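You operate a simulated robot arm through the tools that you are given. There is no shell and no other tool. Be economical: measure what you need, move in short steps, check, and stop when the job is done.

The job below is to be done with a simulated two-armed robot. You get a single attempt, and the scene is never put back.

TASK
Pick up the white can with one hand, pass it to the other hand and put it on the bottom shelf of the tall rack. Set down upright: white can.
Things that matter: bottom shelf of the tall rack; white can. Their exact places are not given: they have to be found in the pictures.

The check looks at the end state, three seconds after you hand in, the way a careful person would. Anything else that was tipped, shoved, dropped, spilled or broken makes it a failure.

THE ROBOT
Two 7-joint arms with two-finger parallel grippers on one trunk, on a base that drives. Base frame: it is fixed to the floor where the robot stands at the start and does not move with it; the origin is under the middle of the robot, x ahead of it, y to its left, z up; the surface under the hand at the start is at about z = 78. Lengths are in cm, angles in rad, forces in N, time in s.
The left shoulder is at the start at [7.1, 15.6, 143], the right one opposite. Places, roughly: bottom shelf of the tall rack [60, 40, 30]. Payload 3.91 kg a hand.
Tool frame (each hand has its own): the origin (TCP) lies between the finger pads and is the grasp point; the fingertips stand 3 cm ahead of it; z points along the fingers, y is the line along which they close. Largest opening 11 cm; finger width 2, thickness 1; the body of the gripper, 4.8 by 11.2 cm, starts 5.5 cm behind the TCP.
Orientation is told as [roll, pitch, yaw] about the base's x, y, z axes, in that order, counted from this pose: with the fingers straight down and closing along the base's y, the tool's x points along the base's -x, its y along +y and its z along -z.

THE INTERFACE
- The arms move only by the tool send_rows. It takes "left_deltas", "right_deltas" or both (then of equal length, played together; a hand with none holds still); each is one flat list of numbers, 7 for each row, row after row: the shift along the base's x, y, z in units of 150 mm (1.0 is 150 mm), then the turn, a rotation vector about the base's x, y, z in units of 180 degrees (1.0 is 180 degrees), then the gripper command, from -1 (fully open) to 1 (shut), values between in proportion. In form: [tx, ty, tz, ax, ay, az, gripper, tx, ty, tz, ax, ay, az, gripper, ...]. A call has 1 to 8 rows; each row is the pose to reach, as a shift and turn from the pose commanded when the call began. A call with a number of a shift or a turn outside -1 to 1 is refused whole. Each row takes 0.2 s and may step no farther than 5 cm and 0.15 rad from the row before; otherwise, or with a gripper value out of range, the whole call is refused. A pose out of reach is approached as far as the arm can. The call stops where the force on the tool passes 40 N (or 10 N more than at its start, if that is more) or the arm is blocked; 0.2 s more then pass. Each finger travels about 10.8 cm/s and halts on what it meets, pressing with about 22 N; the grip force reading is that of the motor and also rises with nothing between the fingers. The clock runs only during rows and for 0.2 s after the last one: add rows that repeat a pose to give the fingers time. It gives the time, the measured TCP pose, the force on the tool (base axes), the opening and the grip force at its end, in the units of the frame above (readings bear some noise), with the torque about the TCP (base axes, N m) and any sound that the robot's microphone picked up.
- Cameras (640 x 400 px; columns grow to the right, rows downward): "scene" is now at [13.61, 3.08, 167.77]; the picture's right is [0.33, -0.94, 0.00], its down [-0.36, -0.13, -0.92] and it looks along [0.87, 0.31, -0.38] (base axes); focal length 214 px, centre (320, 200). "left" rides on the left gripper at [7.2, -1.7, -10.3] in its tool frame; the picture's right is [0.23, 0.97, 0.00], its down [-0.76, 0.18, -0.62] and it looks along [-0.61, 0.14, 0.78] (tool axes); focal length 222 px, centre (320, 200). "right" rides on the right gripper at [7.2, 1.7, -10.3] in its tool frame; the picture's right is [-0.23, 0.97, 0.00], its down [-0.76, -0.18, -0.62] and it looks along [-0.61, -0.14, 0.78] (tool axes); focal length 222 px, centre (320, 200).
- get_image(camera): a new picture of that camera. It takes no simulated time.
- lift_body(by): slides the trunk up (or, below 0, down) by that many cm; the arms and the scene camera ride with it, the base frame stays. It gives what a move gives, with no picture.
- drive_base(legs): drives the robot by 1 to 6 legs, each [ahead, left, turn to the left] in cm, cm and rad, along the robot's own axes; the way and the turn of a leg run together, so that a leg with both is an arc; at most 150 cm and 3.142 rad a leg. The arms and the cameras ride along, it lands a little off, and it stops where it bumps. It gives what a move gives.
- turn_head(pan, tilt): turns the head with the scene camera to pan (to the left, within 1.501 rad either way) and tilt (down, from -0.506 to 1.204), counted from straight ahead of the robot. It gives what a move gives.
- measure_at(camera, pixels): for up to 12 pixels [column, row] of the newest picture of that camera ("zoom" is the newest enlarged one), the place [x, y, z] in the base frame of the surface seen there, good to about 0.2 cm. It takes no simulated time.
- enlarge(camera, box): a new picture of the part [left, top, right, bottom] of that camera's present view, enlarged. It takes no simulated time.
- hand_in(): hands the job in; it is judged then, once.

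Keep the steps short. Do not move on a guess: measure, check each grasp and each placing, and mend mistakes. In all there are 80 turns and 58 pictures (those below and enlarged ones count). Leave the grippers open and the arms clear of the work at the hand-in unless told otherwise, and finish with a single line.

The tools are called after "Call:" by a JSON object that holds its "name" and its "arguments". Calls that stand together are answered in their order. send_rows: Moves the arms, as the interface text tells. Its arguments: {"type":"object","properties":{"left_deltas":{"type":"array"},"right_deltas":{"type":"array"}},"required":[]} The other tools are called the same way: lift_body (by) slides the trunk up or down; drive_base (legs) drives the base; turn_head (pan, tilt) turns the head that bears the scene camera; get_image (camera) takes a picture; measure_at (camera, pixels) gives the place of the surface under pixels of a picture; enlarge (camera, box) takes an enlarged picture of a part of a camera's view; hand_in () hands the job in.

At the start:

```text
clock: 0.0
left_tcp_pos: [43.59, 61.3, 100.01]
left_ee_rot: [0.0, 0.0, -0.001]
left_force: [0.7, -0.3, 0.3]
left_wrist_torque: [-0.03, 0.0, -0.02]
left_opening: 11.02
left_gripper_force: 0.1
right_tcp_pos: [54.13, 1.27, 99.94]
right_ee_rot: [0.001, 0.001, 0.0]
right_force: [1.0, -0.5, 0.4]
right_wrist_torque: [-0.02, 0.0, 0.02]
right_opening: 11.0
right_gripper_force: 0.0
trunk travel left (down, up): [-87.5, 6.5]
robot x, y, heading: [-0.04, 0.15, -0.0]
head pan, tilt: [0.337, 0.391]
```

scene: 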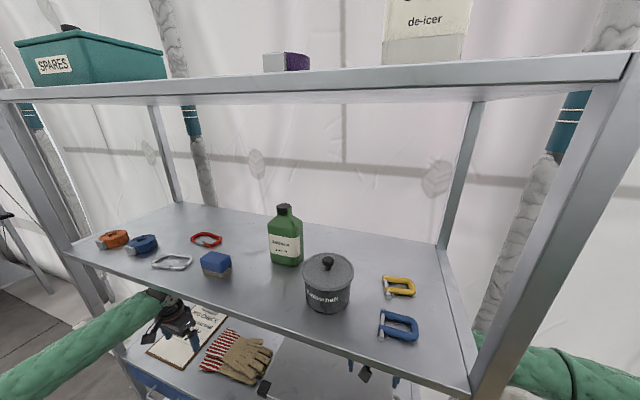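
right: 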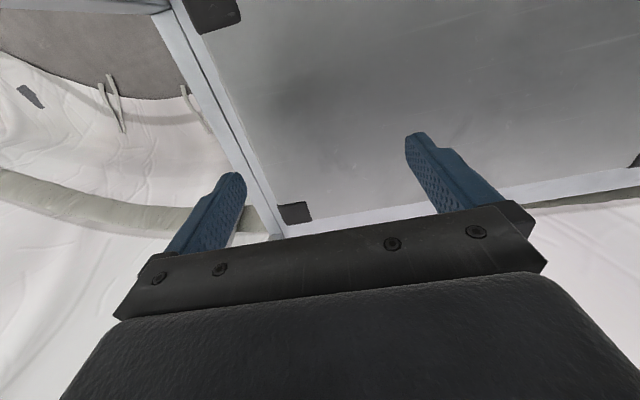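
left: 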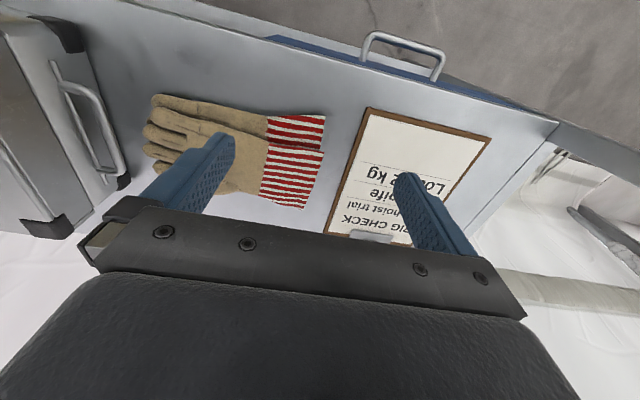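

The white can isn't clearly in view yet. I'll tilt the head down to look at the lower shelves first.

Call:
{"name": "turn_head", "arguments": {"pan": 0.35, "tilt": 0.95}}

Call:
{"name": "get_image", "arguments": {"camera": "scene"}}

Call:
{"name": "turn_head", "arguments": {"pan": 0.35, "tilt": 0.0}}

Call:
{"name": "get_image", "arguments": {"camera": "scene"}}

Call:
{"name": "turn_head", "arguments": {"pan": -0.9, "tilt": 0.5}}

Call:
{"name": "get_image", "arguments": {"camera": "scene"}}

Call:
{"name": "turn_head", "arguments": {"pan": 1.4, "tilt": 0.5}}

Call:
{"name": "get_image", "arguments": {"camera": "scene"}}

```text
clock: 1.0
left_tcp_pos: [43.48, 61.3, 99.88]
left_ee_rot: [-0.001, 0.0, 0.0]
left_force: [0.3, -0.3, -0.4]
left_wrist_torque: [-0.01, 0.0, -0.01]
left_opening: 10.97
left_gripper_force: 0.0
right_tcp_pos: [54.25, 1.33, 100.04]
right_ee_rot: [0.001, 0.002, -0.001]
right_force: [-0.6, -0.1, -0.3]
right_wrist_torque: [0.0, 0.01, 0.01]
right_opening: 11.01
right_gripper_force: 0.1
trunk travel left (down, up): [-87.5, 6.5]
robot x, y, heading: [-0.14, 0.07, -0.002]
head pan, tilt: [0.351, 0.949]
```

```text
54 pictures are left
```

scene: 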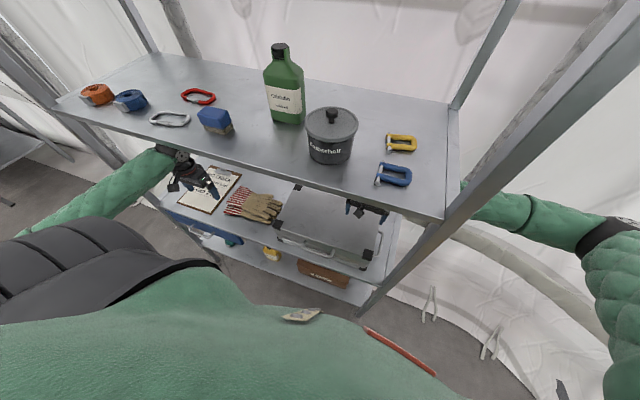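

```text
clock: 2.2
left_tcp_pos: [43.56, 61.3, 99.93]
left_ee_rot: [-0.003, 0.0, 0.001]
left_force: [0.0, -0.6, -0.5]
left_wrist_torque: [0.0, 0.04, 0.02]
left_opening: 11.0
left_gripper_force: 0.0
right_tcp_pos: [54.21, 1.35, 99.95]
right_ee_rot: [0.001, 0.0, 0.0]
right_force: [0.3, 0.9, 0.8]
right_wrist_torque: [-0.05, 0.01, -0.02]
right_opening: 11.0
right_gripper_force: 0.1
trunk travel left (down, up): [-87.5, 6.5]
robot x, y, heading: [0.11, 0.1, -0.003]
head pan, tilt: [0.351, 0.0]
```

```text
53 pictures are left
```

scene: 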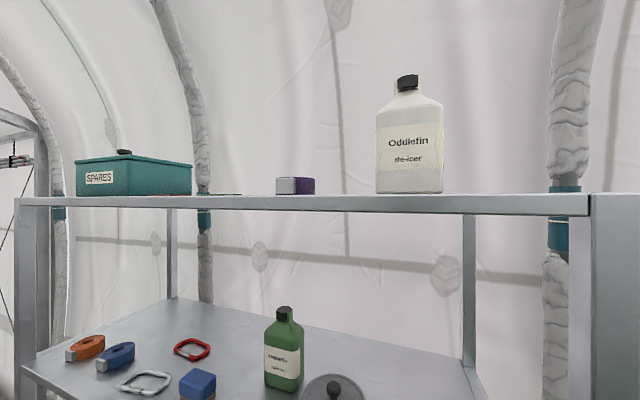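

```text
clock: 3.6
left_tcp_pos: [43.47, 61.24, 99.96]
left_ee_rot: [0.0, -0.001, 0.001]
left_force: [0.1, -0.4, -0.4]
left_wrist_torque: [0.02, -0.04, -0.05]
left_opening: 10.98
left_gripper_force: 0.1
right_tcp_pos: [54.2, 1.42, 100.13]
right_ee_rot: [0.001, 0.0, -0.001]
right_force: [-0.2, -0.2, 0.3]
right_wrist_torque: [0.05, -0.02, 0.0]
right_opening: 10.98
right_gripper_force: 0.0
trunk travel left (down, up): [-87.5, 6.5]
robot x, y, heading: [0.33, 0.32, 0.001]
head pan, tilt: [-0.901, 0.499]
```

```text
52 pictures are left
```

scene: 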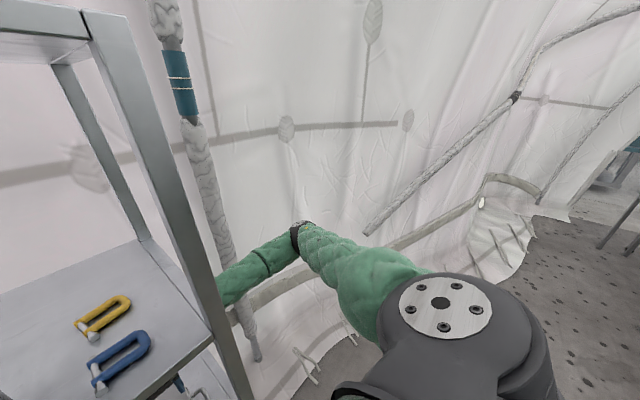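

```text
clock: 5.8
left_tcp_pos: [43.5, 61.38, 99.99]
left_ee_rot: [0.0, 0.001, 0.001]
left_force: [0.7, -1.0, 0.7]
left_wrist_torque: [-0.03, -0.01, 0.0]
left_opening: 11.0
left_gripper_force: 0.1
right_tcp_pos: [54.19, 1.35, 99.95]
right_ee_rot: [0.001, 0.0, 0.001]
right_force: [-0.3, -0.3, -0.4]
right_wrist_torque: [0.01, 0.01, 0.0]
right_opening: 10.99
right_gripper_force: 0.1
trunk travel left (down, up): [-87.5, 6.5]
robot x, y, heading: [0.02, 0.06, -0.002]
head pan, tilt: [1.4, 0.499]
```

```text
51 pictures are left
```

scene: 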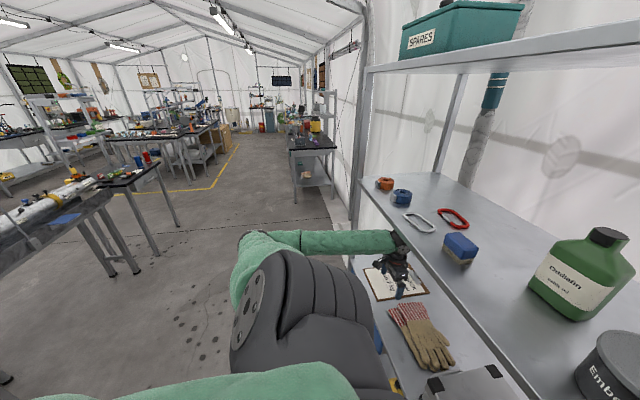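

The only white container is the de-icer can on the top shelf. I'll get views of it for measurement.

Call:
{"name": "turn_head", "arguments": {"pan": 0.2, "tilt": 0.1}}

Call:
{"name": "get_image", "arguments": {"camera": "scene"}}

```text
clock: 7.2
left_tcp_pos: [43.52, 61.21, 99.98]
left_ee_rot: [0.0, 0.0, -0.001]
left_force: [0.3, -0.6, 0.4]
left_wrist_torque: [0.01, 0.0, 0.04]
left_opening: 11.0
left_gripper_force: 0.1
right_tcp_pos: [54.21, 1.3, 99.97]
right_ee_rot: [0.0, -0.001, 0.0]
right_force: [0.0, -1.1, -0.1]
right_wrist_torque: [-0.01, 0.0, -0.02]
right_opening: 11.0
right_gripper_force: 0.1
trunk travel left (down, up): [-87.5, 6.5]
robot x, y, heading: [-0.14, -0.12, 0.001]
head pan, tilt: [0.201, 0.099]
```

```text
50 pictures are left
```

scene: 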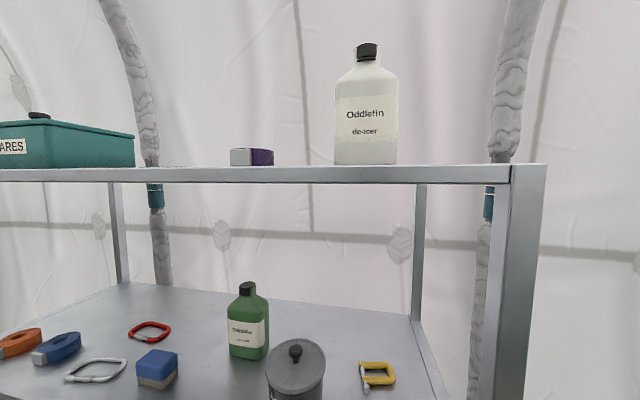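

Call:
{"name": "measure_at", "arguments": {"camera": "scene", "pixels": [[367, 155], [337, 155], [394, 155], [367, 90], [367, 50], [357, 52], [376, 52], [355, 173], [500, 175], [240, 165], [60, 165], [530, 180]]}}

Call:
{"name": "enlarge", "arguments": {"camera": "scene", "box": [220, 20, 480, 190]}}

Call:
{"name": "lift_body", "arguments": {"by": 6.4}}

Call:
{"name": "get_image", "arguments": {"camera": "scene"}}

```text
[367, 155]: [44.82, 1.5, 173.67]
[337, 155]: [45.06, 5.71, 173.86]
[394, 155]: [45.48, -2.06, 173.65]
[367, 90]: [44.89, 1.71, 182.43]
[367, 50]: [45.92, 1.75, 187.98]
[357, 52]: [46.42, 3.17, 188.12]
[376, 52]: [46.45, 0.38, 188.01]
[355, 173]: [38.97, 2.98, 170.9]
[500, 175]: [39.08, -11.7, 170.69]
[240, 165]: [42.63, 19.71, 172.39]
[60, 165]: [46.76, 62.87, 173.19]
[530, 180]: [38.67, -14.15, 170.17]
```

```text
2.35 times, centred on (350, 105) of scene
```

zoom: 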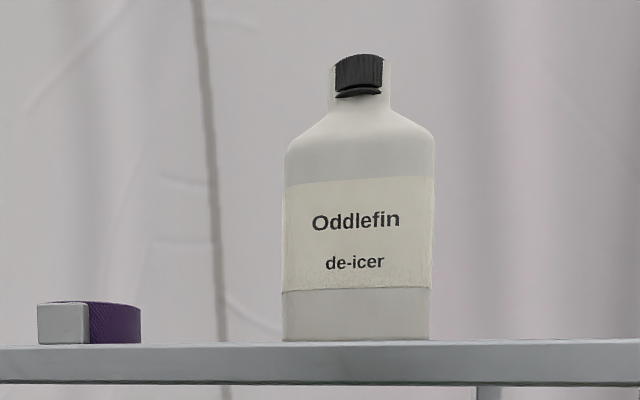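

```text
clock: 8.4
left_tcp_pos: [43.07, 61.03, 102.43]
left_ee_rot: [-0.011, 0.023, 0.001]
left_force: [0.6, -0.5, -0.4]
left_wrist_torque: [-0.02, 0.0, 0.01]
left_opening: 11.03
left_gripper_force: 0.1
right_tcp_pos: [53.53, 1.08, 101.9]
right_ee_rot: [-0.015, 0.03, 0.002]
right_force: [-0.1, -0.2, -0.6]
right_wrist_torque: [-0.01, -0.02, -0.01]
right_opening: 11.0
right_gripper_force: 0.0
trunk travel left (down, up): [-91.0, 3.0]
robot x, y, heading: [0.03, -0.12, 0.005]
head pan, tilt: [0.201, 0.099]
stopped: the arm was blocked; the commanded pose is now the measured one
```

```text
48 pictures are left
```

scene: 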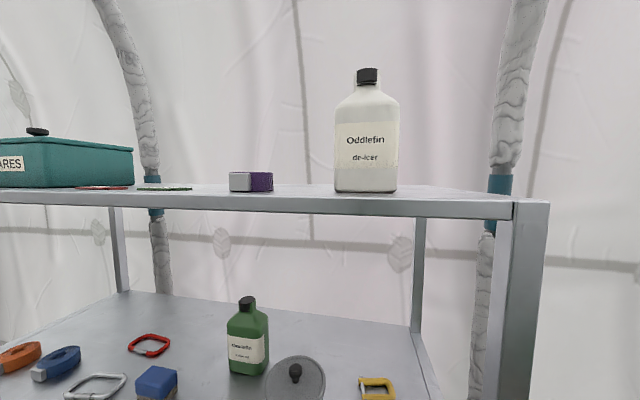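

The lift was blocked because the arms are inside the bay. I'll go back down slightly and look at how the arms sit relative to the posts.

Call:
{"name": "lift_body", "arguments": {"by": -3.5}}

Call:
{"name": "turn_head", "arguments": {"pan": -0.3, "tilt": 0.95}}

Call:
{"name": "get_image", "arguments": {"camera": "scene"}}

Call:
{"name": "turn_head", "arguments": {"pan": 0.9, "tilt": 0.9}}

Call:
{"name": "measure_at", "arguments": {"camera": "scene", "pixels": [[320, 200]]}}

Call:
{"name": "get_image", "arguments": {"camera": "scene"}}

```text
clock: 9.2
left_tcp_pos: [42.74, 60.94, 99.2]
left_ee_rot: [-0.006, 0.016, 0.0]
left_force: [-0.6, -0.1, -0.1]
left_wrist_torque: [-0.02, 0.02, -0.02]
left_opening: 11.0
left_gripper_force: 0.1
right_tcp_pos: [53.23, 1.07, 98.73]
right_ee_rot: [-0.012, 0.018, 0.004]
right_force: [0.0, 0.1, -0.3]
right_wrist_torque: [-0.02, -0.01, 0.01]
right_opening: 11.0
right_gripper_force: 0.0
trunk travel left (down, up): [-87.5, 6.5]
robot x, y, heading: [0.09, -0.28, -0.001]
head pan, tilt: [0.201, 0.099]
```

```text
clock: 10.3
left_tcp_pos: [42.76, 61.11, 99.24]
left_ee_rot: [-0.007, 0.016, 0.002]
left_force: [-0.1, 1.0, -0.3]
left_wrist_torque: [0.0, -0.01, 0.02]
left_opening: 11.0
left_gripper_force: 0.0
right_tcp_pos: [53.22, 0.95, 98.62]
right_ee_rot: [-0.01, 0.022, 0.004]
right_force: [-0.5, 0.4, -0.7]
right_wrist_torque: [0.0, 0.03, 0.0]
right_opening: 11.0
right_gripper_force: 0.0
trunk travel left (down, up): [-87.5, 6.5]
robot x, y, heading: [-0.09, 0.26, 0.001]
head pan, tilt: [-0.3, 0.949]
```

```text
47 pictures are left
```

scene: 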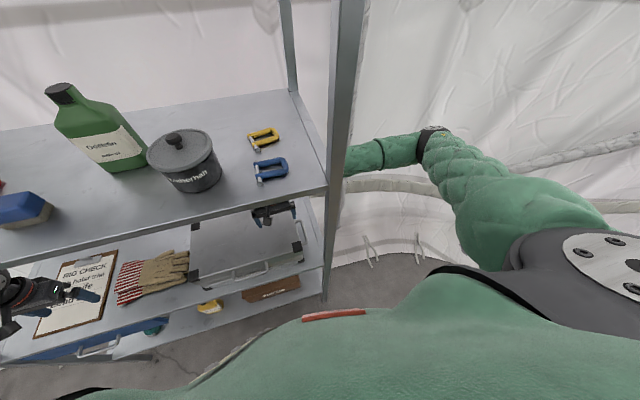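

```text
clock: 11.8
left_tcp_pos: [42.72, 60.93, 99.14]
left_ee_rot: [-0.008, 0.017, 0.001]
left_force: [0.7, 0.7, 0.1]
left_wrist_torque: [-0.01, -0.01, 0.01]
left_opening: 10.99
left_gripper_force: 0.0
right_tcp_pos: [53.23, 1.02, 98.69]
right_ee_rot: [-0.012, 0.022, 0.004]
right_force: [0.5, -0.9, 0.8]
right_wrist_torque: [0.02, -0.02, 0.01]
right_opening: 11.02
right_gripper_force: 0.1
trunk travel left (down, up): [-87.5, 6.5]
robot x, y, heading: [0.16, 0.15, 0.004]
head pan, tilt: [0.901, 0.901]
```

```text
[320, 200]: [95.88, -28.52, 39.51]
```

```text
46 pictures are left
```

scene: 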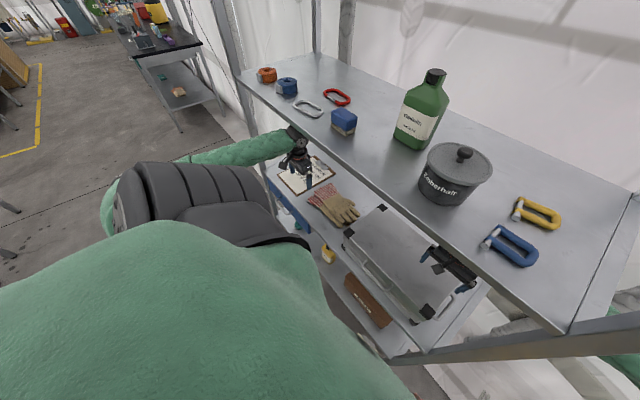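

Next I'll measure the rack edges, shelves and arms in this picture.

Call:
{"name": "measure_at", "arguments": {"camera": "scene", "pixels": [[570, 325], [245, 85], [640, 200], [320, 60], [400, 260], [365, 285], [327, 255], [395, 335], [295, 140], [250, 150], [450, 255], [375, 370]]}}

Call:
{"name": "turn_head", "arguments": {"pan": -0.75, "tilt": 0.75}}

Call:
{"name": "get_image", "arguments": {"camera": "scene"}}

```text
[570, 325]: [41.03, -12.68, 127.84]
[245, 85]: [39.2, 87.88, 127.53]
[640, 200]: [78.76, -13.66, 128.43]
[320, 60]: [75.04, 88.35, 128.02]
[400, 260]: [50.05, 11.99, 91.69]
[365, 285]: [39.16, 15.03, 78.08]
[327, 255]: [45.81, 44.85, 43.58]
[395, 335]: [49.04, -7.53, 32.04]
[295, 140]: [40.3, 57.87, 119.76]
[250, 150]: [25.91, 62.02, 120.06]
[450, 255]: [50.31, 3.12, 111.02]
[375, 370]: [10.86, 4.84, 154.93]
```

```text
clock: 13.4
left_tcp_pos: [42.8, 60.92, 99.19]
left_ee_rot: [-0.008, 0.015, 0.004]
left_force: [-0.2, 0.0, -0.1]
left_wrist_torque: [0.01, 0.0, -0.01]
left_opening: 11.01
left_gripper_force: 0.1
right_tcp_pos: [53.17, 1.06, 98.76]
right_ee_rot: [-0.012, 0.021, 0.005]
right_force: [-0.4, -0.7, -0.1]
right_wrist_torque: [-0.02, 0.02, -0.01]
right_opening: 11.01
right_gripper_force: 0.1
trunk travel left (down, up): [-87.5, 6.5]
robot x, y, heading: [-0.33, 0.17, 0.0]
head pan, tilt: [-0.75, 0.75]
```

```text
45 pictures are left
```

scene: 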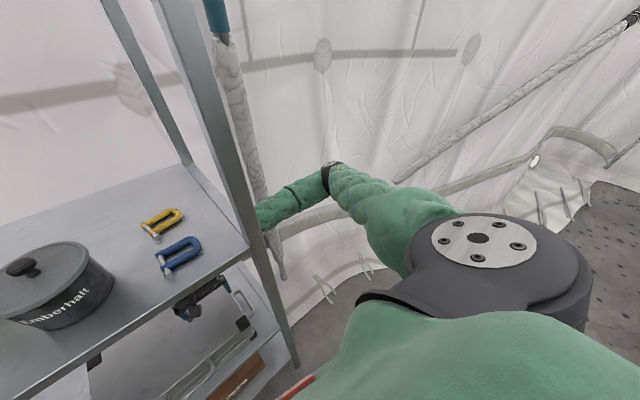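

Call:
{"name": "measure_at", "arguments": {"camera": "scene", "pixels": [[262, 215], [300, 195], [333, 178], [262, 250], [380, 195], [205, 285], [240, 180], [290, 350], [185, 310]]}}

Call:
{"name": "get_image", "arguments": {"camera": "right"}}

```text
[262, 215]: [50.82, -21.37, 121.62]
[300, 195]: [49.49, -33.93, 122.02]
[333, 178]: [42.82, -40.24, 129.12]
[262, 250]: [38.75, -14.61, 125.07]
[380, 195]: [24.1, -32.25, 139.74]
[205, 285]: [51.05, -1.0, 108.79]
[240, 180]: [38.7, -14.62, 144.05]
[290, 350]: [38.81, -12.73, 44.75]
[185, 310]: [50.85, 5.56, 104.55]
```

```text
44 pictures are left
```

right: 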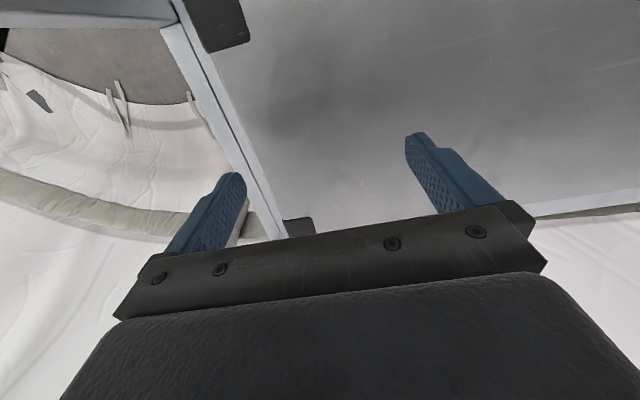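

The left arm enters from the front, while the right forearm enters through the rack's open right side, behind the front post. I'll pull the left hand out to the front, then check the clearance to the tent wall on the right.

Call:
{"name": "send_rows", "arguments": {"left_deltas": [-0.3, 0, 0, 0, 0, 0, -1, -0.6, 0, 0, 0, 0, 0, -1, -0.9, 0, 0, 0, 0, 0, -1, -1, 0, 0, 0, 0, 0, -1]}}

Call:
{"name": "measure_at", "arguments": {"camera": "scene", "pixels": [[360, 100], [460, 100], [420, 170], [520, 175], [560, 155], [370, 240], [320, 280], [610, 230], [170, 120], [190, 160]]}}

```text
clock: 14.4
left_tcp_pos: [27.7, 60.92, 99.3]
left_ee_rot: [-0.007, 0.015, 0.001]
left_force: [0.5, 0.1, 0.3]
left_wrist_torque: [-0.01, -0.01, -0.01]
left_opening: 11.01
left_gripper_force: 0.0
right_tcp_pos: [53.28, 0.92, 98.76]
right_ee_rot: [-0.013, 0.02, 0.003]
right_force: [-0.1, 0.6, 0.5]
right_wrist_torque: [-0.01, 0.0, 0.01]
right_opening: 11.0
right_gripper_force: 0.0
trunk travel left (down, up): [-87.5, 6.5]
robot x, y, heading: [-0.12, -0.32, -0.001]
head pan, tilt: [-0.75, 0.75]
```

```text
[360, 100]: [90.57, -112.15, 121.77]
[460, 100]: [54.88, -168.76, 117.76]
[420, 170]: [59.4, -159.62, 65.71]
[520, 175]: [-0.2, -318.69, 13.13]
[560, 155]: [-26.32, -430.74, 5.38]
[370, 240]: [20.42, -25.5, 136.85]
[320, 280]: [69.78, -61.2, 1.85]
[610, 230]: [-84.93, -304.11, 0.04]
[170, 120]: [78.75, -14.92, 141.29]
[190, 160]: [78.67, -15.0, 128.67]
```

There's plenty of room: the wall is beyond y = -110. I'll retract the left hand a bit more, shift the right hand deeper for post clearance, then drive right 45 cm.

Call:
{"name": "send_rows", "arguments": {"left_deltas": [-0.2, 0, 0, 0, 0, 0, -1, -0.4, 0, 0, 0, 0, 0, -1], "right_deltas": [0.15, 0, 0, 0, 0, 0, -1, 0.3, 0, 0, 0, 0, 0, -1]}}

Call:
{"name": "drive_base", "arguments": {"legs": [[0, -12, 0]]}}

Call:
{"name": "get_image", "arguments": {"camera": "scene"}}

```text
clock: 15.1
left_tcp_pos: [21.55, 60.8, 99.31]
left_ee_rot: [-0.008, 0.016, 0.0]
left_force: [0.5, -0.6, -0.3]
left_wrist_torque: [-0.04, -0.01, 0.01]
left_opening: 10.99
left_gripper_force: 0.0
right_tcp_pos: [57.76, 1.01, 98.94]
right_ee_rot: [-0.01, 0.021, 0.003]
right_force: [0.0, -1.1, 0.0]
right_wrist_torque: [-0.02, -0.01, 0.0]
right_opening: 11.01
right_gripper_force: 0.0
trunk travel left (down, up): [-87.5, 6.5]
robot x, y, heading: [-0.38, 0.01, -0.001]
head pan, tilt: [-0.75, 0.75]
```

```text
clock: 16.3
left_tcp_pos: [21.52, 48.85, 99.3]
left_ee_rot: [-0.007, 0.017, 0.0]
left_force: [0.3, -0.1, -1.2]
left_wrist_torque: [0.0, 0.01, 0.01]
left_opening: 11.01
left_gripper_force: 0.1
right_tcp_pos: [57.88, -10.88, 98.71]
right_ee_rot: [-0.012, 0.02, 0.002]
right_force: [-0.3, -0.5, 0.9]
right_wrist_torque: [0.01, 0.0, 0.01]
right_opening: 11.0
right_gripper_force: 0.0
trunk travel left (down, up): [-87.5, 6.5]
robot x, y, heading: [0.05, -11.83, -0.006]
head pan, tilt: [-0.75, 0.75]
```

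```text
43 pictures are left
```

scene: 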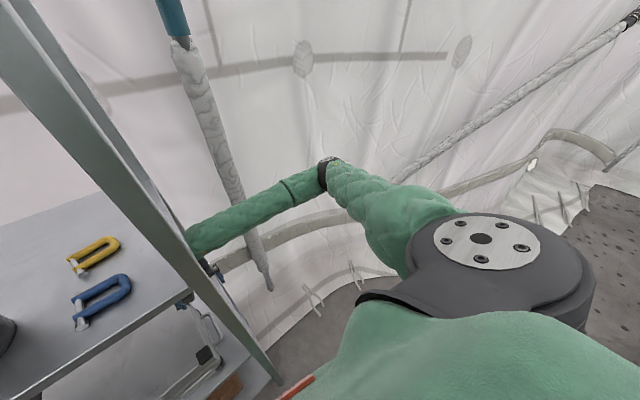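

It's moving out cleanly, so I'll drive on another 35 cm to the right.

Call:
{"name": "drive_base", "arguments": {"legs": [[0, -35, 0]]}}

Call:
{"name": "get_image", "arguments": {"camera": "scene"}}

```text
clock: 18.6
left_tcp_pos: [21.26, 14.14, 99.37]
left_ee_rot: [-0.008, 0.015, 0.009]
left_force: [-0.3, -1.0, -0.9]
left_wrist_torque: [0.02, -0.01, 0.01]
left_opening: 11.0
left_gripper_force: 0.1
right_tcp_pos: [57.97, -45.35, 98.82]
right_ee_rot: [-0.011, 0.021, 0.011]
right_force: [-0.2, -0.1, 0.8]
right_wrist_torque: [-0.03, 0.01, 0.04]
right_opening: 11.03
right_gripper_force: 0.2
trunk travel left (down, up): [-87.5, 6.5]
robot x, y, heading: [0.03, -46.96, 0.009]
head pan, tilt: [-0.75, 0.75]
```

```text
42 pictures are left
```

scene: 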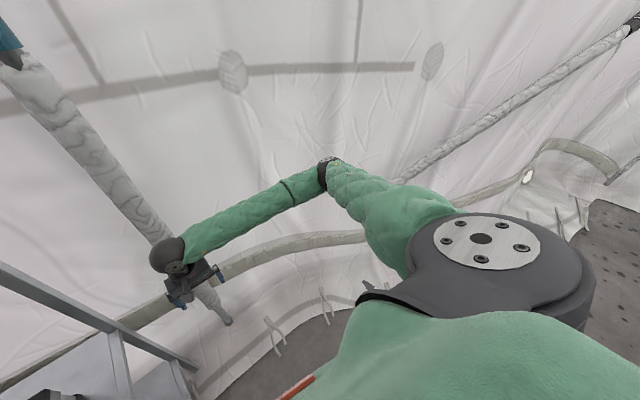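

The right arm is clear. Before backing up I'll check what lies behind and to the sides.

Call:
{"name": "turn_head", "arguments": {"pan": 1.5, "tilt": 0.6}}

Call:
{"name": "get_image", "arguments": {"camera": "scene"}}

Call:
{"name": "measure_at", "arguments": {"camera": "scene", "pixels": [[20, 180], [60, 180], [100, 180], [140, 180], [20, 230], [60, 230], [20, 280], [100, 230]]}}

Call:
{"name": "turn_head", "arguments": {"pan": -1.5, "tilt": 0.6}}

Call:
{"name": "get_image", "arguments": {"camera": "scene"}}

```text
clock: 20.6
left_tcp_pos: [21.21, 14.29, 99.19]
left_ee_rot: [-0.007, 0.016, 0.008]
left_force: [0.1, 0.2, 0.1]
left_wrist_torque: [0.0, -0.02, 0.02]
left_opening: 11.0
left_gripper_force: 0.1
right_tcp_pos: [57.88, -45.38, 98.88]
right_ee_rot: [-0.011, 0.021, 0.012]
right_force: [-0.8, 0.4, 0.6]
right_wrist_torque: [0.02, 0.04, -0.03]
right_opening: 11.0
right_gripper_force: 0.2
trunk travel left (down, up): [-87.5, 6.5]
robot x, y, heading: [0.26, -46.4, 0.009]
head pan, tilt: [1.499, 0.6]
```

```text
41 pictures are left
```

scene: 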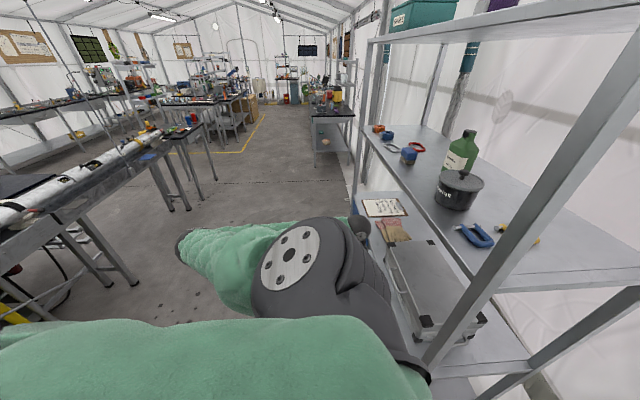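

```text
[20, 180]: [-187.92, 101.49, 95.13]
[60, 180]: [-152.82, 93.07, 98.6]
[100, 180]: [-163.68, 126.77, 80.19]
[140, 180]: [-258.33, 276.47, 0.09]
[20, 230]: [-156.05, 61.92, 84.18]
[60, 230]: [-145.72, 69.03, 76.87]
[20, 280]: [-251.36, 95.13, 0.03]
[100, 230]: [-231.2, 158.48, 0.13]
```

```text
clock: 23.2
left_tcp_pos: [21.22, 14.32, 99.29]
left_ee_rot: [-0.006, 0.016, 0.008]
left_force: [0.4, 0.0, 0.1]
left_wrist_torque: [0.0, 0.0, -0.02]
left_opening: 11.01
left_gripper_force: 0.0
right_tcp_pos: [58.02, -45.33, 98.87]
right_ee_rot: [-0.012, 0.021, 0.012]
right_force: [-0.5, 0.2, 0.4]
right_wrist_torque: [0.01, 0.02, -0.01]
right_opening: 11.0
right_gripper_force: 0.0
trunk travel left (down, up): [-87.5, 6.5]
robot x, y, heading: [0.31, -47.15, 0.009]
head pan, tilt: [-1.499, 0.6]
```

```text
40 pictures are left
```

scene: 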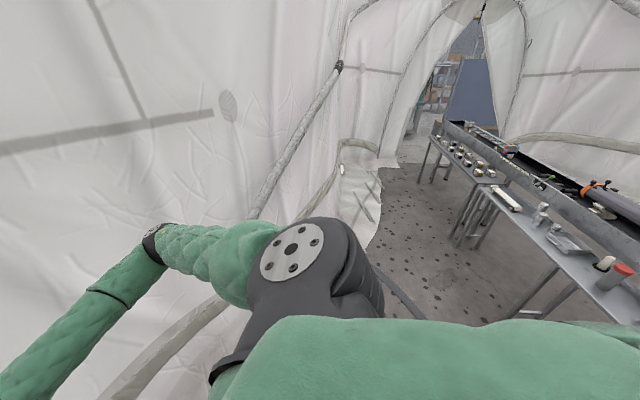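

The nearest bench is at about x = -145, so backing 45 cm is safe. I'll back up, shift left toward the can, raise the trunk and look at the whole rack.

Call:
{"name": "drive_base", "arguments": {"legs": [[-45, 0, 0], [0, 48, 0]]}}

Call:
{"name": "turn_head", "arguments": {"pan": 0.25, "tilt": 0.75}}

Call:
{"name": "get_image", "arguments": {"camera": "scene"}}

Call:
{"name": "lift_body", "arguments": {"by": 6.4}}

Call:
{"name": "turn_head", "arguments": {"pan": 0.0, "tilt": 0.1}}

Call:
{"name": "enlarge", "arguments": {"camera": "scene", "box": [240, 100, 400, 200]}}

```text
clock: 28.4
left_tcp_pos: [-23.2, 62.5, 99.16]
left_ee_rot: [-0.007, 0.017, 0.003]
left_force: [0.2, -0.1, -0.6]
left_wrist_torque: [0.0, -0.01, 0.0]
left_opening: 11.0
left_gripper_force: 0.0
right_tcp_pos: [13.1, 2.74, 98.84]
right_ee_rot: [-0.012, 0.022, 0.006]
right_force: [0.0, 0.4, 0.6]
right_wrist_torque: [-0.04, 0.01, 0.02]
right_opening: 10.99
right_gripper_force: 0.1
trunk travel left (down, up): [-87.5, 6.5]
robot x, y, heading: [-44.8, 1.54, 0.008]
head pan, tilt: [-1.499, 0.6]
```

```text
clock: 30.2
left_tcp_pos: [-23.25, 62.44, 99.26]
left_ee_rot: [-0.007, 0.015, 0.003]
left_force: [0.8, -0.6, 0.7]
left_wrist_torque: [0.0, 0.01, 0.02]
left_opening: 11.0
left_gripper_force: 0.1
right_tcp_pos: [13.13, 2.74, 98.8]
right_ee_rot: [-0.01, 0.022, 0.005]
right_force: [-0.4, 0.9, -1.0]
right_wrist_torque: [-0.02, 0.02, 0.0]
right_opening: 10.99
right_gripper_force: 0.1
trunk travel left (down, up): [-87.5, 6.5]
robot x, y, heading: [-44.63, 1.41, 0.002]
head pan, tilt: [0.25, 0.75]
```

```text
39 pictures are left
```

scene: 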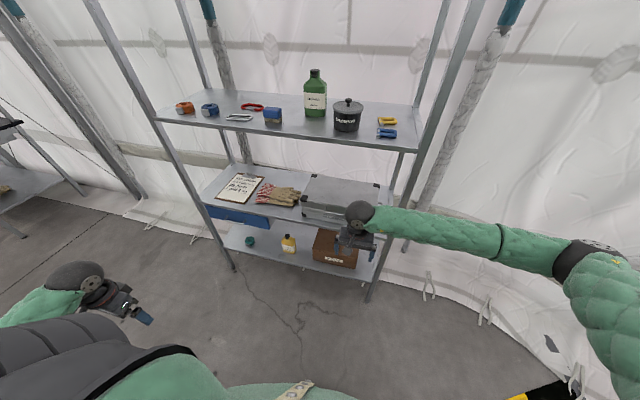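

```text
clock: 31.2
left_tcp_pos: [-23.19, 62.37, 105.6]
left_ee_rot: [-0.006, 0.015, 0.004]
left_force: [-0.3, -0.2, -0.3]
left_wrist_torque: [0.02, 0.03, 0.01]
left_opening: 10.99
left_gripper_force: 0.0
right_tcp_pos: [13.09, 2.73, 105.22]
right_ee_rot: [-0.011, 0.022, 0.005]
right_force: [0.6, 1.0, 0.4]
right_wrist_torque: [0.0, -0.02, 0.02]
right_opening: 11.0
right_gripper_force: 0.1
trunk travel left (down, up): [-93.9, 0.1]
robot x, y, heading: [-44.92, 1.68, 0.006]
head pan, tilt: [0.25, 0.75]
```

```text
clock: 32.3
left_tcp_pos: [-23.2, 62.42, 105.58]
left_ee_rot: [-0.007, 0.015, 0.004]
left_force: [-0.2, -0.3, 0.1]
left_wrist_torque: [0.0, -0.01, 0.0]
left_opening: 11.03
left_gripper_force: 0.0
right_tcp_pos: [13.12, 2.73, 105.29]
right_ee_rot: [-0.011, 0.02, 0.006]
right_force: [-0.7, 0.8, -0.2]
right_wrist_torque: [0.0, 0.0, -0.02]
right_opening: 10.98
right_gripper_force: 0.0
trunk travel left (down, up): [-93.9, 0.1]
robot x, y, heading: [-44.58, 1.45, 0.002]
head pan, tilt: [0.0, 0.099]
```

```text
4.00 times, centred on (320, 150) of scene
```

zoom: 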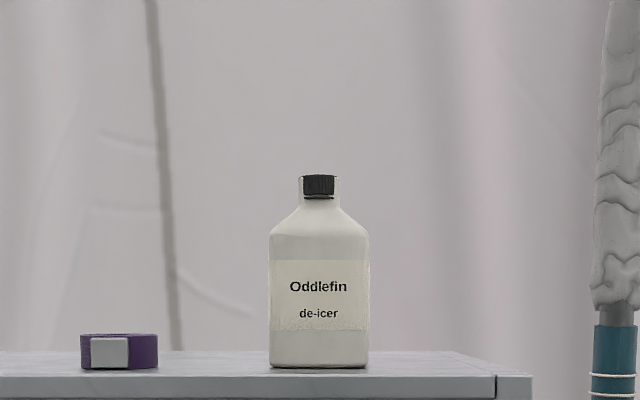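

Call:
{"name": "measure_at", "arguments": {"camera": "zoom", "pixels": [[320, 350], [275, 350], [365, 350], [320, 240], [272, 240], [366, 240], [320, 215], [318, 186], [308, 186], [330, 186], [320, 175], [400, 362]]}}

```text
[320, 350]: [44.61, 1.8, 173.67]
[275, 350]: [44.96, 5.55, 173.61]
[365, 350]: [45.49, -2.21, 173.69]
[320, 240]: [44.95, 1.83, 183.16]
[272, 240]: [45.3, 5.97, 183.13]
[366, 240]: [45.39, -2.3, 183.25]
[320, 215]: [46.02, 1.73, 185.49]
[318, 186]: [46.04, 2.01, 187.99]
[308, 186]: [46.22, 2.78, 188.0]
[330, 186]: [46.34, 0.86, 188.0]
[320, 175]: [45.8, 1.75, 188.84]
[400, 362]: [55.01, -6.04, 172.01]
```

The can spans y -2.3 to 6, with its base at z = 172. The cap is about 2.8 cm wide at roughly (47.4, 1.8, 188). The plan is:
- Right hand picks it by the cap, tool down.
- Left hand takes the body from the front and places it.

First I'll raise the right hand well above the shelf, back here in free space.

Call:
{"name": "send_rows", "arguments": {"right_deltas": [0, 0, 0.33, 0, 0, 0, -1, 0, 0, 0.66, 0, 0, 0, -1, 0, 0, 0.99, 0, 0, 0, -1]}}

Call:
{"name": "send_rows", "arguments": {"right_deltas": [0, 0, 0.33, 0, 0, 0, -1, 0, 0, 0.66, 0, 0, 0, -1, 0, 0, 0.99, 0, 0, 0, -1]}}

Call:
{"name": "send_rows", "arguments": {"right_deltas": [0, 0, 0.33, 0, 0, 0, -1, 0, 0, 0.66, 0, 0, 0, -1, 0, 0, 0.99, 0, 0, 0, -1]}}

Call:
{"name": "send_rows", "arguments": {"right_deltas": [0, 0, 0.33, 0, 0, 0, -1, 0, 0, 0.66, 0, 0, 0, -1, 0, 0, 0.99, 0, 0, 0, -1]}}

Call:
{"name": "send_rows", "arguments": {"right_deltas": [0, 0, 0.33, 0, 0, 0, -1, 0, 0, 0.66, 0, 0, 0, -1, 0, 0, 0.99, 0, 0, 0, -1]}}

Call:
{"name": "send_rows", "arguments": {"right_deltas": [0, 0, 0.33, 0, 0, 0, -1, 0, 0, 0.66, 0, 0, 0, -1, 0, 0, 0.99, 0, 0, 0, -1]}}

```text
clock: 33.1
left_tcp_pos: [-23.19, 62.52, 105.67]
left_ee_rot: [-0.006, 0.016, 0.004]
left_force: [-0.8, 0.1, -0.1]
left_wrist_torque: [-0.03, 0.01, -0.01]
left_opening: 10.98
left_gripper_force: 0.0
right_tcp_pos: [12.94, 2.31, 120.31]
right_ee_rot: [-0.014, 0.022, 0.004]
right_force: [-1.4, -0.8, 0.4]
right_wrist_torque: [-0.06, 0.02, 0.01]
right_opening: 10.98
right_gripper_force: 0.0
trunk travel left (down, up): [-93.9, 0.1]
robot x, y, heading: [-44.63, 1.46, 0.001]
head pan, tilt: [0.0, 0.099]
```

```text
clock: 33.9
left_tcp_pos: [-23.2, 62.64, 105.71]
left_ee_rot: [-0.008, 0.015, 0.004]
left_force: [-0.5, -0.2, -1.1]
left_wrist_torque: [0.01, -0.02, 0.01]
left_opening: 11.01
left_gripper_force: 0.1
right_tcp_pos: [13.21, 2.67, 135.24]
right_ee_rot: [-0.011, 0.021, 0.005]
right_force: [-0.6, 0.2, 0.0]
right_wrist_torque: [0.01, -0.01, -0.03]
right_opening: 11.01
right_gripper_force: 0.1
trunk travel left (down, up): [-93.9, 0.1]
robot x, y, heading: [-44.79, 1.87, 0.002]
head pan, tilt: [0.0, 0.099]
```

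```text
clock: 34.7
left_tcp_pos: [-23.26, 62.57, 105.53]
left_ee_rot: [-0.007, 0.014, 0.003]
left_force: [0.5, 0.5, 0.2]
left_wrist_torque: [0.01, -0.02, -0.03]
left_opening: 11.02
left_gripper_force: 0.0
right_tcp_pos: [13.12, 2.79, 150.06]
right_ee_rot: [-0.012, 0.021, 0.005]
right_force: [0.2, 0.3, 0.7]
right_wrist_torque: [0.01, -0.02, -0.04]
right_opening: 10.99
right_gripper_force: 0.1
trunk travel left (down, up): [-93.9, 0.1]
robot x, y, heading: [-44.64, 1.53, 0.003]
head pan, tilt: [0.0, 0.099]
```

```text
clock: 35.5
left_tcp_pos: [-23.34, 62.53, 105.68]
left_ee_rot: [-0.007, 0.014, 0.004]
left_force: [0.0, -0.3, 0.0]
left_wrist_torque: [0.03, -0.03, -0.01]
left_opening: 10.96
left_gripper_force: 0.2
right_tcp_pos: [13.07, 3.07, 164.67]
right_ee_rot: [-0.011, 0.02, 0.006]
right_force: [-1.0, -0.7, -0.6]
right_wrist_torque: [0.01, -0.01, -0.01]
right_opening: 10.97
right_gripper_force: 0.1
trunk travel left (down, up): [-93.9, 0.1]
robot x, y, heading: [-44.57, 1.61, 0.003]
head pan, tilt: [0.0, 0.099]
```

```text
clock: 36.3
left_tcp_pos: [-23.43, 62.56, 105.66]
left_ee_rot: [-0.006, 0.015, 0.004]
left_force: [-0.6, 0.4, -0.6]
left_wrist_torque: [0.03, 0.02, 0.01]
left_opening: 10.98
left_gripper_force: 0.0
right_tcp_pos: [12.85, 2.75, 179.68]
right_ee_rot: [-0.011, 0.021, 0.005]
right_force: [-0.5, -0.1, -0.3]
right_wrist_torque: [-0.02, 0.03, 0.0]
right_opening: 10.99
right_gripper_force: 0.0
trunk travel left (down, up): [-93.9, 0.1]
robot x, y, heading: [-45.05, 1.63, 0.004]
head pan, tilt: [0.0, 0.099]
```

```text
clock: 37.1
left_tcp_pos: [-23.42, 62.56, 105.59]
left_ee_rot: [-0.009, 0.013, 0.003]
left_force: [-0.6, 0.3, 0.1]
left_wrist_torque: [-0.05, 0.02, -0.02]
left_opening: 11.01
left_gripper_force: 0.1
right_tcp_pos: [12.95, 2.71, 194.56]
right_ee_rot: [-0.013, 0.02, 0.005]
right_force: [-0.1, -0.7, 0.7]
right_wrist_torque: [-0.03, -0.01, -0.01]
right_opening: 11.01
right_gripper_force: 0.0
trunk travel left (down, up): [-93.9, 0.1]
robot x, y, heading: [-44.59, 1.33, -0.001]
head pan, tilt: [0.0, 0.099]
```

The height is reachable. I'll raise another 4 cm, drive forward 22 cm and check the arm against the rack.

Call:
{"name": "send_rows", "arguments": {"right_deltas": [0, 0, 0.27, 0, 0, 0, -1]}}

Call:
{"name": "drive_base", "arguments": {"legs": [[22, 0, 0]]}}

Call:
{"name": "turn_head", "arguments": {"pan": -0.3, "tilt": 0.1}}

Call:
{"name": "get_image", "arguments": {"camera": "scene"}}

Call:
{"name": "get_image", "arguments": {"camera": "right"}}

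```text
clock: 37.5
left_tcp_pos: [-23.4, 62.59, 105.64]
left_ee_rot: [-0.009, 0.014, 0.005]
left_force: [-1.4, 0.1, 0.6]
left_wrist_torque: [-0.01, -0.02, 0.0]
left_opening: 10.99
left_gripper_force: 0.0
right_tcp_pos: [12.63, 2.98, 198.53]
right_ee_rot: [-0.012, 0.016, 0.005]
right_force: [-0.8, 0.0, 0.5]
right_wrist_torque: [-0.04, -0.02, -0.01]
right_opening: 10.99
right_gripper_force: 0.0
trunk travel left (down, up): [-93.9, 0.1]
robot x, y, heading: [-44.52, 1.4, 0.003]
head pan, tilt: [0.0, 0.099]
```

```text
clock: 39.2
left_tcp_pos: [-1.0, 62.58, 105.71]
left_ee_rot: [-0.006, 0.012, 0.0]
left_force: [-0.1, -0.4, -0.6]
left_wrist_torque: [0.04, -0.05, -0.02]
left_opening: 11.01
left_gripper_force: 0.1
right_tcp_pos: [35.16, 2.51, 198.53]
right_ee_rot: [-0.009, 0.019, 0.003]
right_force: [0.2, -0.9, -0.5]
right_wrist_torque: [0.02, 0.04, 0.0]
right_opening: 11.0
right_gripper_force: 0.0
trunk travel left (down, up): [-93.9, 0.1]
robot x, y, heading: [-22.24, 1.45, -0.001]
head pan, tilt: [0.0, 0.099]
```

```text
clock: 40.0
left_tcp_pos: [-0.78, 62.44, 105.42]
left_ee_rot: [-0.007, 0.017, 0.002]
left_force: [0.0, -0.4, -0.4]
left_wrist_torque: [-0.02, 0.0, 0.01]
left_opening: 11.0
left_gripper_force: 0.1
right_tcp_pos: [35.56, 2.64, 198.37]
right_ee_rot: [-0.01, 0.022, 0.003]
right_force: [-0.2, -0.3, 0.0]
right_wrist_torque: [0.01, 0.0, 0.01]
right_opening: 11.0
right_gripper_force: 0.0
trunk travel left (down, up): [-93.9, 0.1]
robot x, y, heading: [-22.25, 1.37, 0.002]
head pan, tilt: [-0.3, 0.099]
```

```text
37 pictures are left
```

scene: 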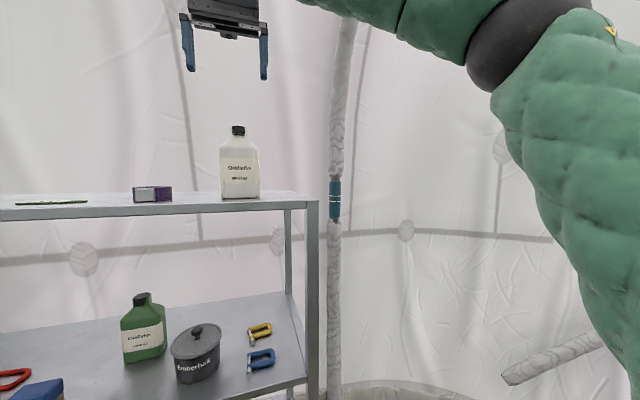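

```text
36 pictures are left
```

right: 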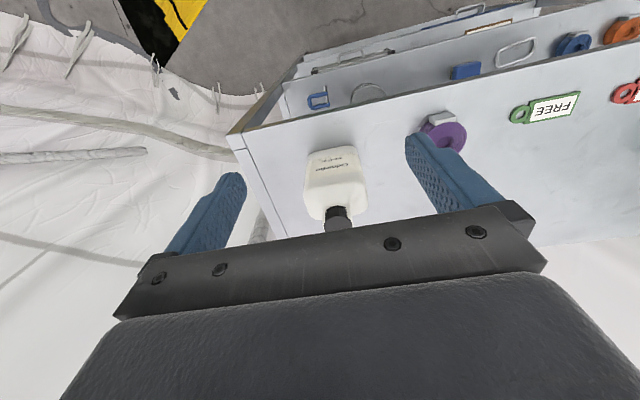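

The elbow is high and well clear of the rack. I'll measure the cap from the scene and wrist cameras.

Call:
{"name": "measure_at", "arguments": {"camera": "scene", "pixels": [[238, 130], [238, 126], [234, 130], [242, 130], [238, 190]]}}

Call:
{"name": "measure_at", "arguments": {"camera": "right", "pixels": [[337, 210], [340, 222], [330, 222], [350, 222], [328, 212], [346, 212], [310, 200], [365, 200], [335, 155]]}}

```text
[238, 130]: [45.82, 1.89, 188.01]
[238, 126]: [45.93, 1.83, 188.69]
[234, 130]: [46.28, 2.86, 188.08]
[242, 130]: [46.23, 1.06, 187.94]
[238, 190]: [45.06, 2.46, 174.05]
```

```text
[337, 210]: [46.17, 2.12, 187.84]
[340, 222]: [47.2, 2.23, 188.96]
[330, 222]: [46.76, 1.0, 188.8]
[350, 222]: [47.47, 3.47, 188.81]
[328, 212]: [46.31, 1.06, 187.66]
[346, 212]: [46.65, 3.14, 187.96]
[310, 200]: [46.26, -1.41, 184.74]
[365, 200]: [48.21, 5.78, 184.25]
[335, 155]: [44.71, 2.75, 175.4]
```

The cap centre is at about (47.4, 2.0), with its top at 189. I'll drive 8 cm ahead, then finish with arm motion.

Call:
{"name": "drive_base", "arguments": {"legs": [[8, 0, 0]]}}

Call:
{"name": "get_image", "arguments": {"camera": "right"}}

```text
clock: 41.0
left_tcp_pos: [6.6, 62.57, 105.72]
left_ee_rot: [-0.007, 0.011, 0.0]
left_force: [-1.5, -0.9, -0.2]
left_wrist_torque: [0.0, 0.0, -0.01]
left_opening: 10.99
left_gripper_force: 0.0
right_tcp_pos: [42.16, 2.62, 198.9]
right_ee_rot: [-0.01, 0.015, 0.0]
right_force: [-1.1, 0.0, -0.2]
right_wrist_torque: [-0.04, -0.05, 0.02]
right_opening: 10.97
right_gripper_force: 0.0
trunk travel left (down, up): [-93.9, 0.1]
robot x, y, heading: [-14.43, 1.62, -0.002]
head pan, tilt: [-0.3, 0.099]
```

```text
35 pictures are left
```

right: 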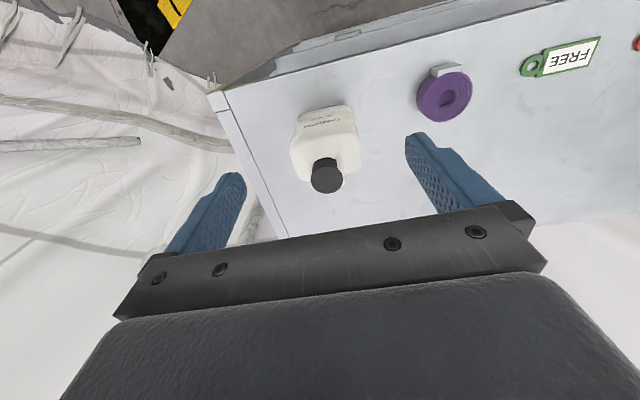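

Call:
{"name": "measure_at", "arguments": {"camera": "right", "pixels": [[328, 183], [314, 183], [341, 183], [328, 174], [328, 191]]}}

Call:
{"name": "send_rows", "arguments": {"right_deltas": [0.2, -0.03, 0, 0, 0, 0, -1, 0.34, -0.04, 0, 0, 0, 0, -1, 0.34, -0.04, 0, 0, 0, 0, -1]}}

Call:
{"name": "get_image", "arguments": {"camera": "right"}}

```text
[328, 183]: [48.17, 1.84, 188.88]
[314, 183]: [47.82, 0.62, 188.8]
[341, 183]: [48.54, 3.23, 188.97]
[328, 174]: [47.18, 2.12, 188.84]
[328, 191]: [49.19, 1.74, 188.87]
```

```text
clock: 41.8
left_tcp_pos: [7.29, 62.53, 105.69]
left_ee_rot: [-0.008, 0.017, -0.001]
left_force: [0.5, -0.3, -0.1]
left_wrist_torque: [0.02, 0.06, 0.01]
left_opening: 11.02
left_gripper_force: 0.0
right_tcp_pos: [48.67, 2.02, 198.33]
right_ee_rot: [-0.01, 0.02, 0.001]
right_force: [1.0, 0.6, -0.5]
right_wrist_torque: [-0.02, 0.03, 0.03]
right_opening: 10.99
right_gripper_force: 0.1
trunk travel left (down, up): [-93.9, 0.1]
robot x, y, heading: [-14.79, 1.69, -0.003]
head pan, tilt: [-0.3, 0.099]
```

```text
34 pictures are left
```

right: 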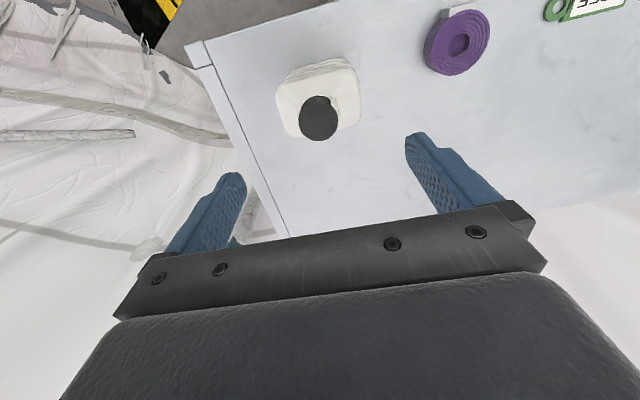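

Call:
{"name": "measure_at", "arguments": {"camera": "right", "pixels": [[318, 118], [300, 118], [336, 118], [318, 99], [318, 137], [318, 70], [345, 60], [345, 115], [285, 85]]}}

Call:
{"name": "get_image", "arguments": {"camera": "scene"}}

```text
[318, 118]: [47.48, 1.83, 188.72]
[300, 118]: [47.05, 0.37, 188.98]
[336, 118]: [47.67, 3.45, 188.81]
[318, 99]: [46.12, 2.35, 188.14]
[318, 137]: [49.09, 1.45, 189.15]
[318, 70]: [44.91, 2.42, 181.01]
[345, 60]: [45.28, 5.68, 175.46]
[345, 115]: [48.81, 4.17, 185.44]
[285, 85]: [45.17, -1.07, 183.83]
```

```text
33 pictures are left
```

scene: 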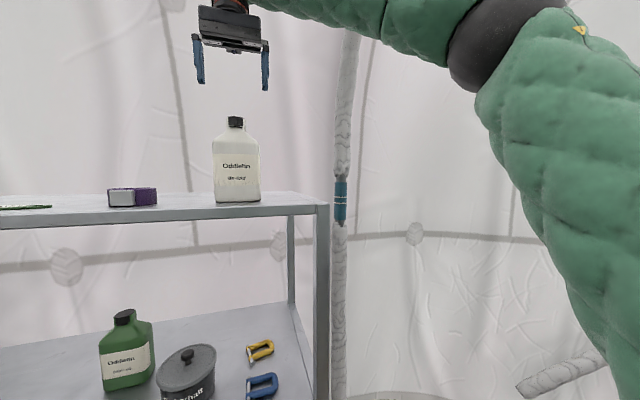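

The cap centre is (47.5, 1.9) with radius about 1.5. I'll shift back 1.2 cm and descend to TCP z ≈ 189.4, leaving the fingers open.

Call:
{"name": "send_rows", "arguments": {"right_deltas": [-0.08, 0, -0.2, 0, 0, 0, -1, -0.08, 0, -0.4, 0, 0, 0, -1, -0.08, 0, -0.59, 0, 0, 0, -1, -0.08, 0, -0.59, 0, 0, 0, -1]}}

Call:
{"name": "get_image", "arguments": {"camera": "right"}}

Call:
{"name": "enlarge", "arguments": {"camera": "scene", "box": [160, 60, 320, 160]}}

```text
clock: 42.8
left_tcp_pos: [6.98, 62.44, 105.73]
left_ee_rot: [-0.008, 0.016, 0.0]
left_force: [-1.1, -0.8, 0.5]
left_wrist_torque: [-0.02, -0.01, 0.0]
left_opening: 11.02
left_gripper_force: 0.1
right_tcp_pos: [46.45, 2.0, 189.66]
right_ee_rot: [-0.01, 0.017, 0.002]
right_force: [0.8, 0.3, 1.1]
right_wrist_torque: [0.0, 0.0, -0.01]
right_opening: 10.94
right_gripper_force: 0.0
trunk travel left (down, up): [-93.9, 0.1]
robot x, y, heading: [-14.81, 1.63, -0.003]
head pan, tilt: [-0.3, 0.099]
```

```text
32 pictures are left
```

right: 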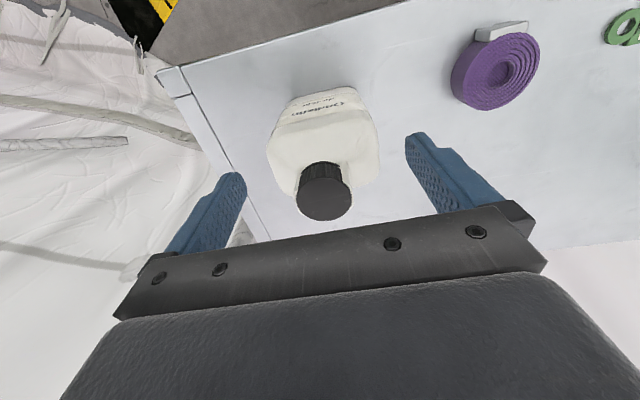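

```text
4.00 times, centred on (240, 110) of scene
```

zoom: 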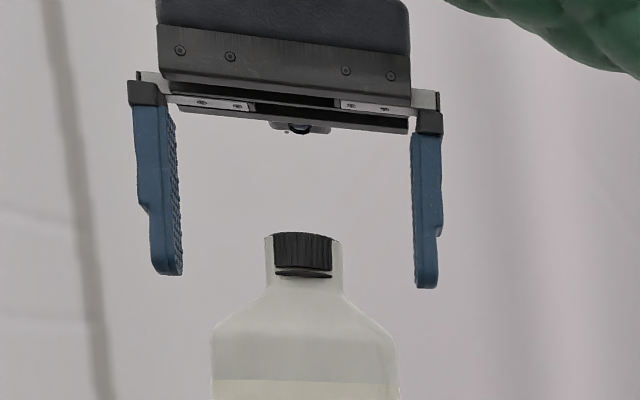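

The cap sits about 1 cm further in x than the TCP. I'll correct that, lower slightly and close.

Call:
{"name": "send_rows", "arguments": {"right_deltas": [0.067, 0, -0.015, 0, 0, 0, -1, 0.067, 0, -0.015, 0, 0, 0, -1]}}

Call:
{"name": "get_image", "arguments": {"camera": "right"}}

```text
clock: 43.4
left_tcp_pos: [6.97, 62.43, 105.61]
left_ee_rot: [-0.007, 0.015, 0.0]
left_force: [0.1, 0.4, -0.4]
left_wrist_torque: [0.0, -0.03, 0.02]
left_opening: 11.0
left_gripper_force: 0.0
right_tcp_pos: [47.79, 2.0, 189.52]
right_ee_rot: [-0.01, 0.017, 0.003]
right_force: [-0.1, -0.5, 0.4]
right_wrist_torque: [-0.02, -0.02, 0.0]
right_opening: 11.01
right_gripper_force: 0.1
trunk travel left (down, up): [-93.9, 0.1]
robot x, y, heading: [-14.64, 1.55, -0.003]
head pan, tilt: [-0.3, 0.099]
```

```text
30 pictures are left
```

right: 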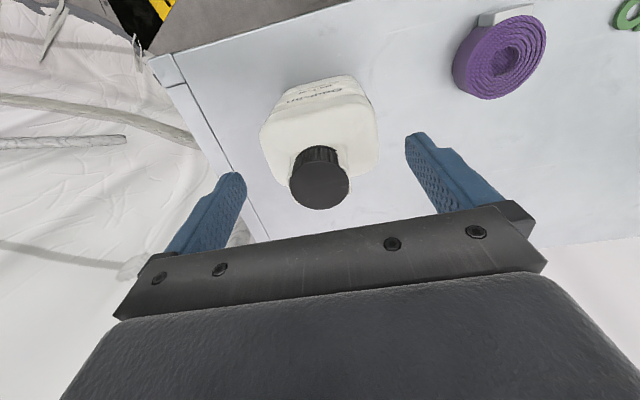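

It's now centred on the TCP at (319, 184). I'll lower 2 mm and close gently with time for the fingers to settle.

Call:
{"name": "send_rows", "arguments": {"right_deltas": [0, 0, -0.015, 0, 0, 0, -0.3, 0, 0, -0.015, 0, 0, 0, 0.2, 0, 0, -0.015, 0, 0, 0, 0.6, 0, 0, -0.015, 0, 0, 0, 1, 0, 0, -0.015, 0, 0, 0, 1, 0, 0, -0.015, 0, 0, 0, 1]}}

Call:
{"name": "enlarge", "arguments": {"camera": "scene", "box": [160, 60, 320, 220]}}

```text
clock: 44.8
left_tcp_pos: [7.06, 62.43, 105.61]
left_ee_rot: [-0.008, 0.017, -0.001]
left_force: [-0.3, 0.6, -0.2]
left_wrist_torque: [0.05, 0.0, 0.0]
left_opening: 11.01
left_gripper_force: 0.0
right_tcp_pos: [47.85, 1.92, 189.2]
right_ee_rot: [-0.012, 0.018, 0.003]
right_force: [1.0, -1.0, 5.1]
right_wrist_torque: [0.19, -0.03, -0.01]
right_opening: 3.94
right_gripper_force: 21.9
trunk travel left (down, up): [-93.9, 0.1]
robot x, y, heading: [-14.93, 1.51, -0.0]
head pan, tilt: [-0.3, 0.099]
```

```text
2.50 times, centred on (240, 140) of scene
```

zoom: 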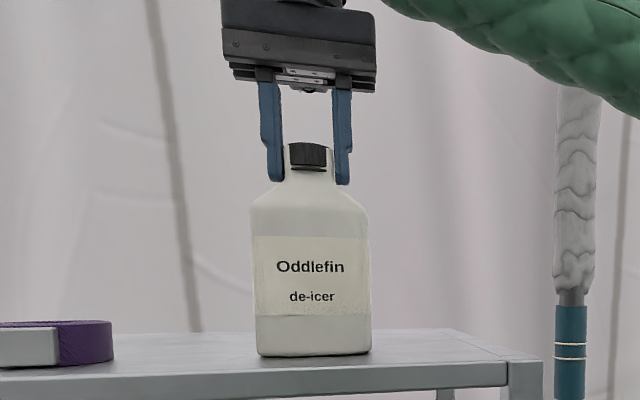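

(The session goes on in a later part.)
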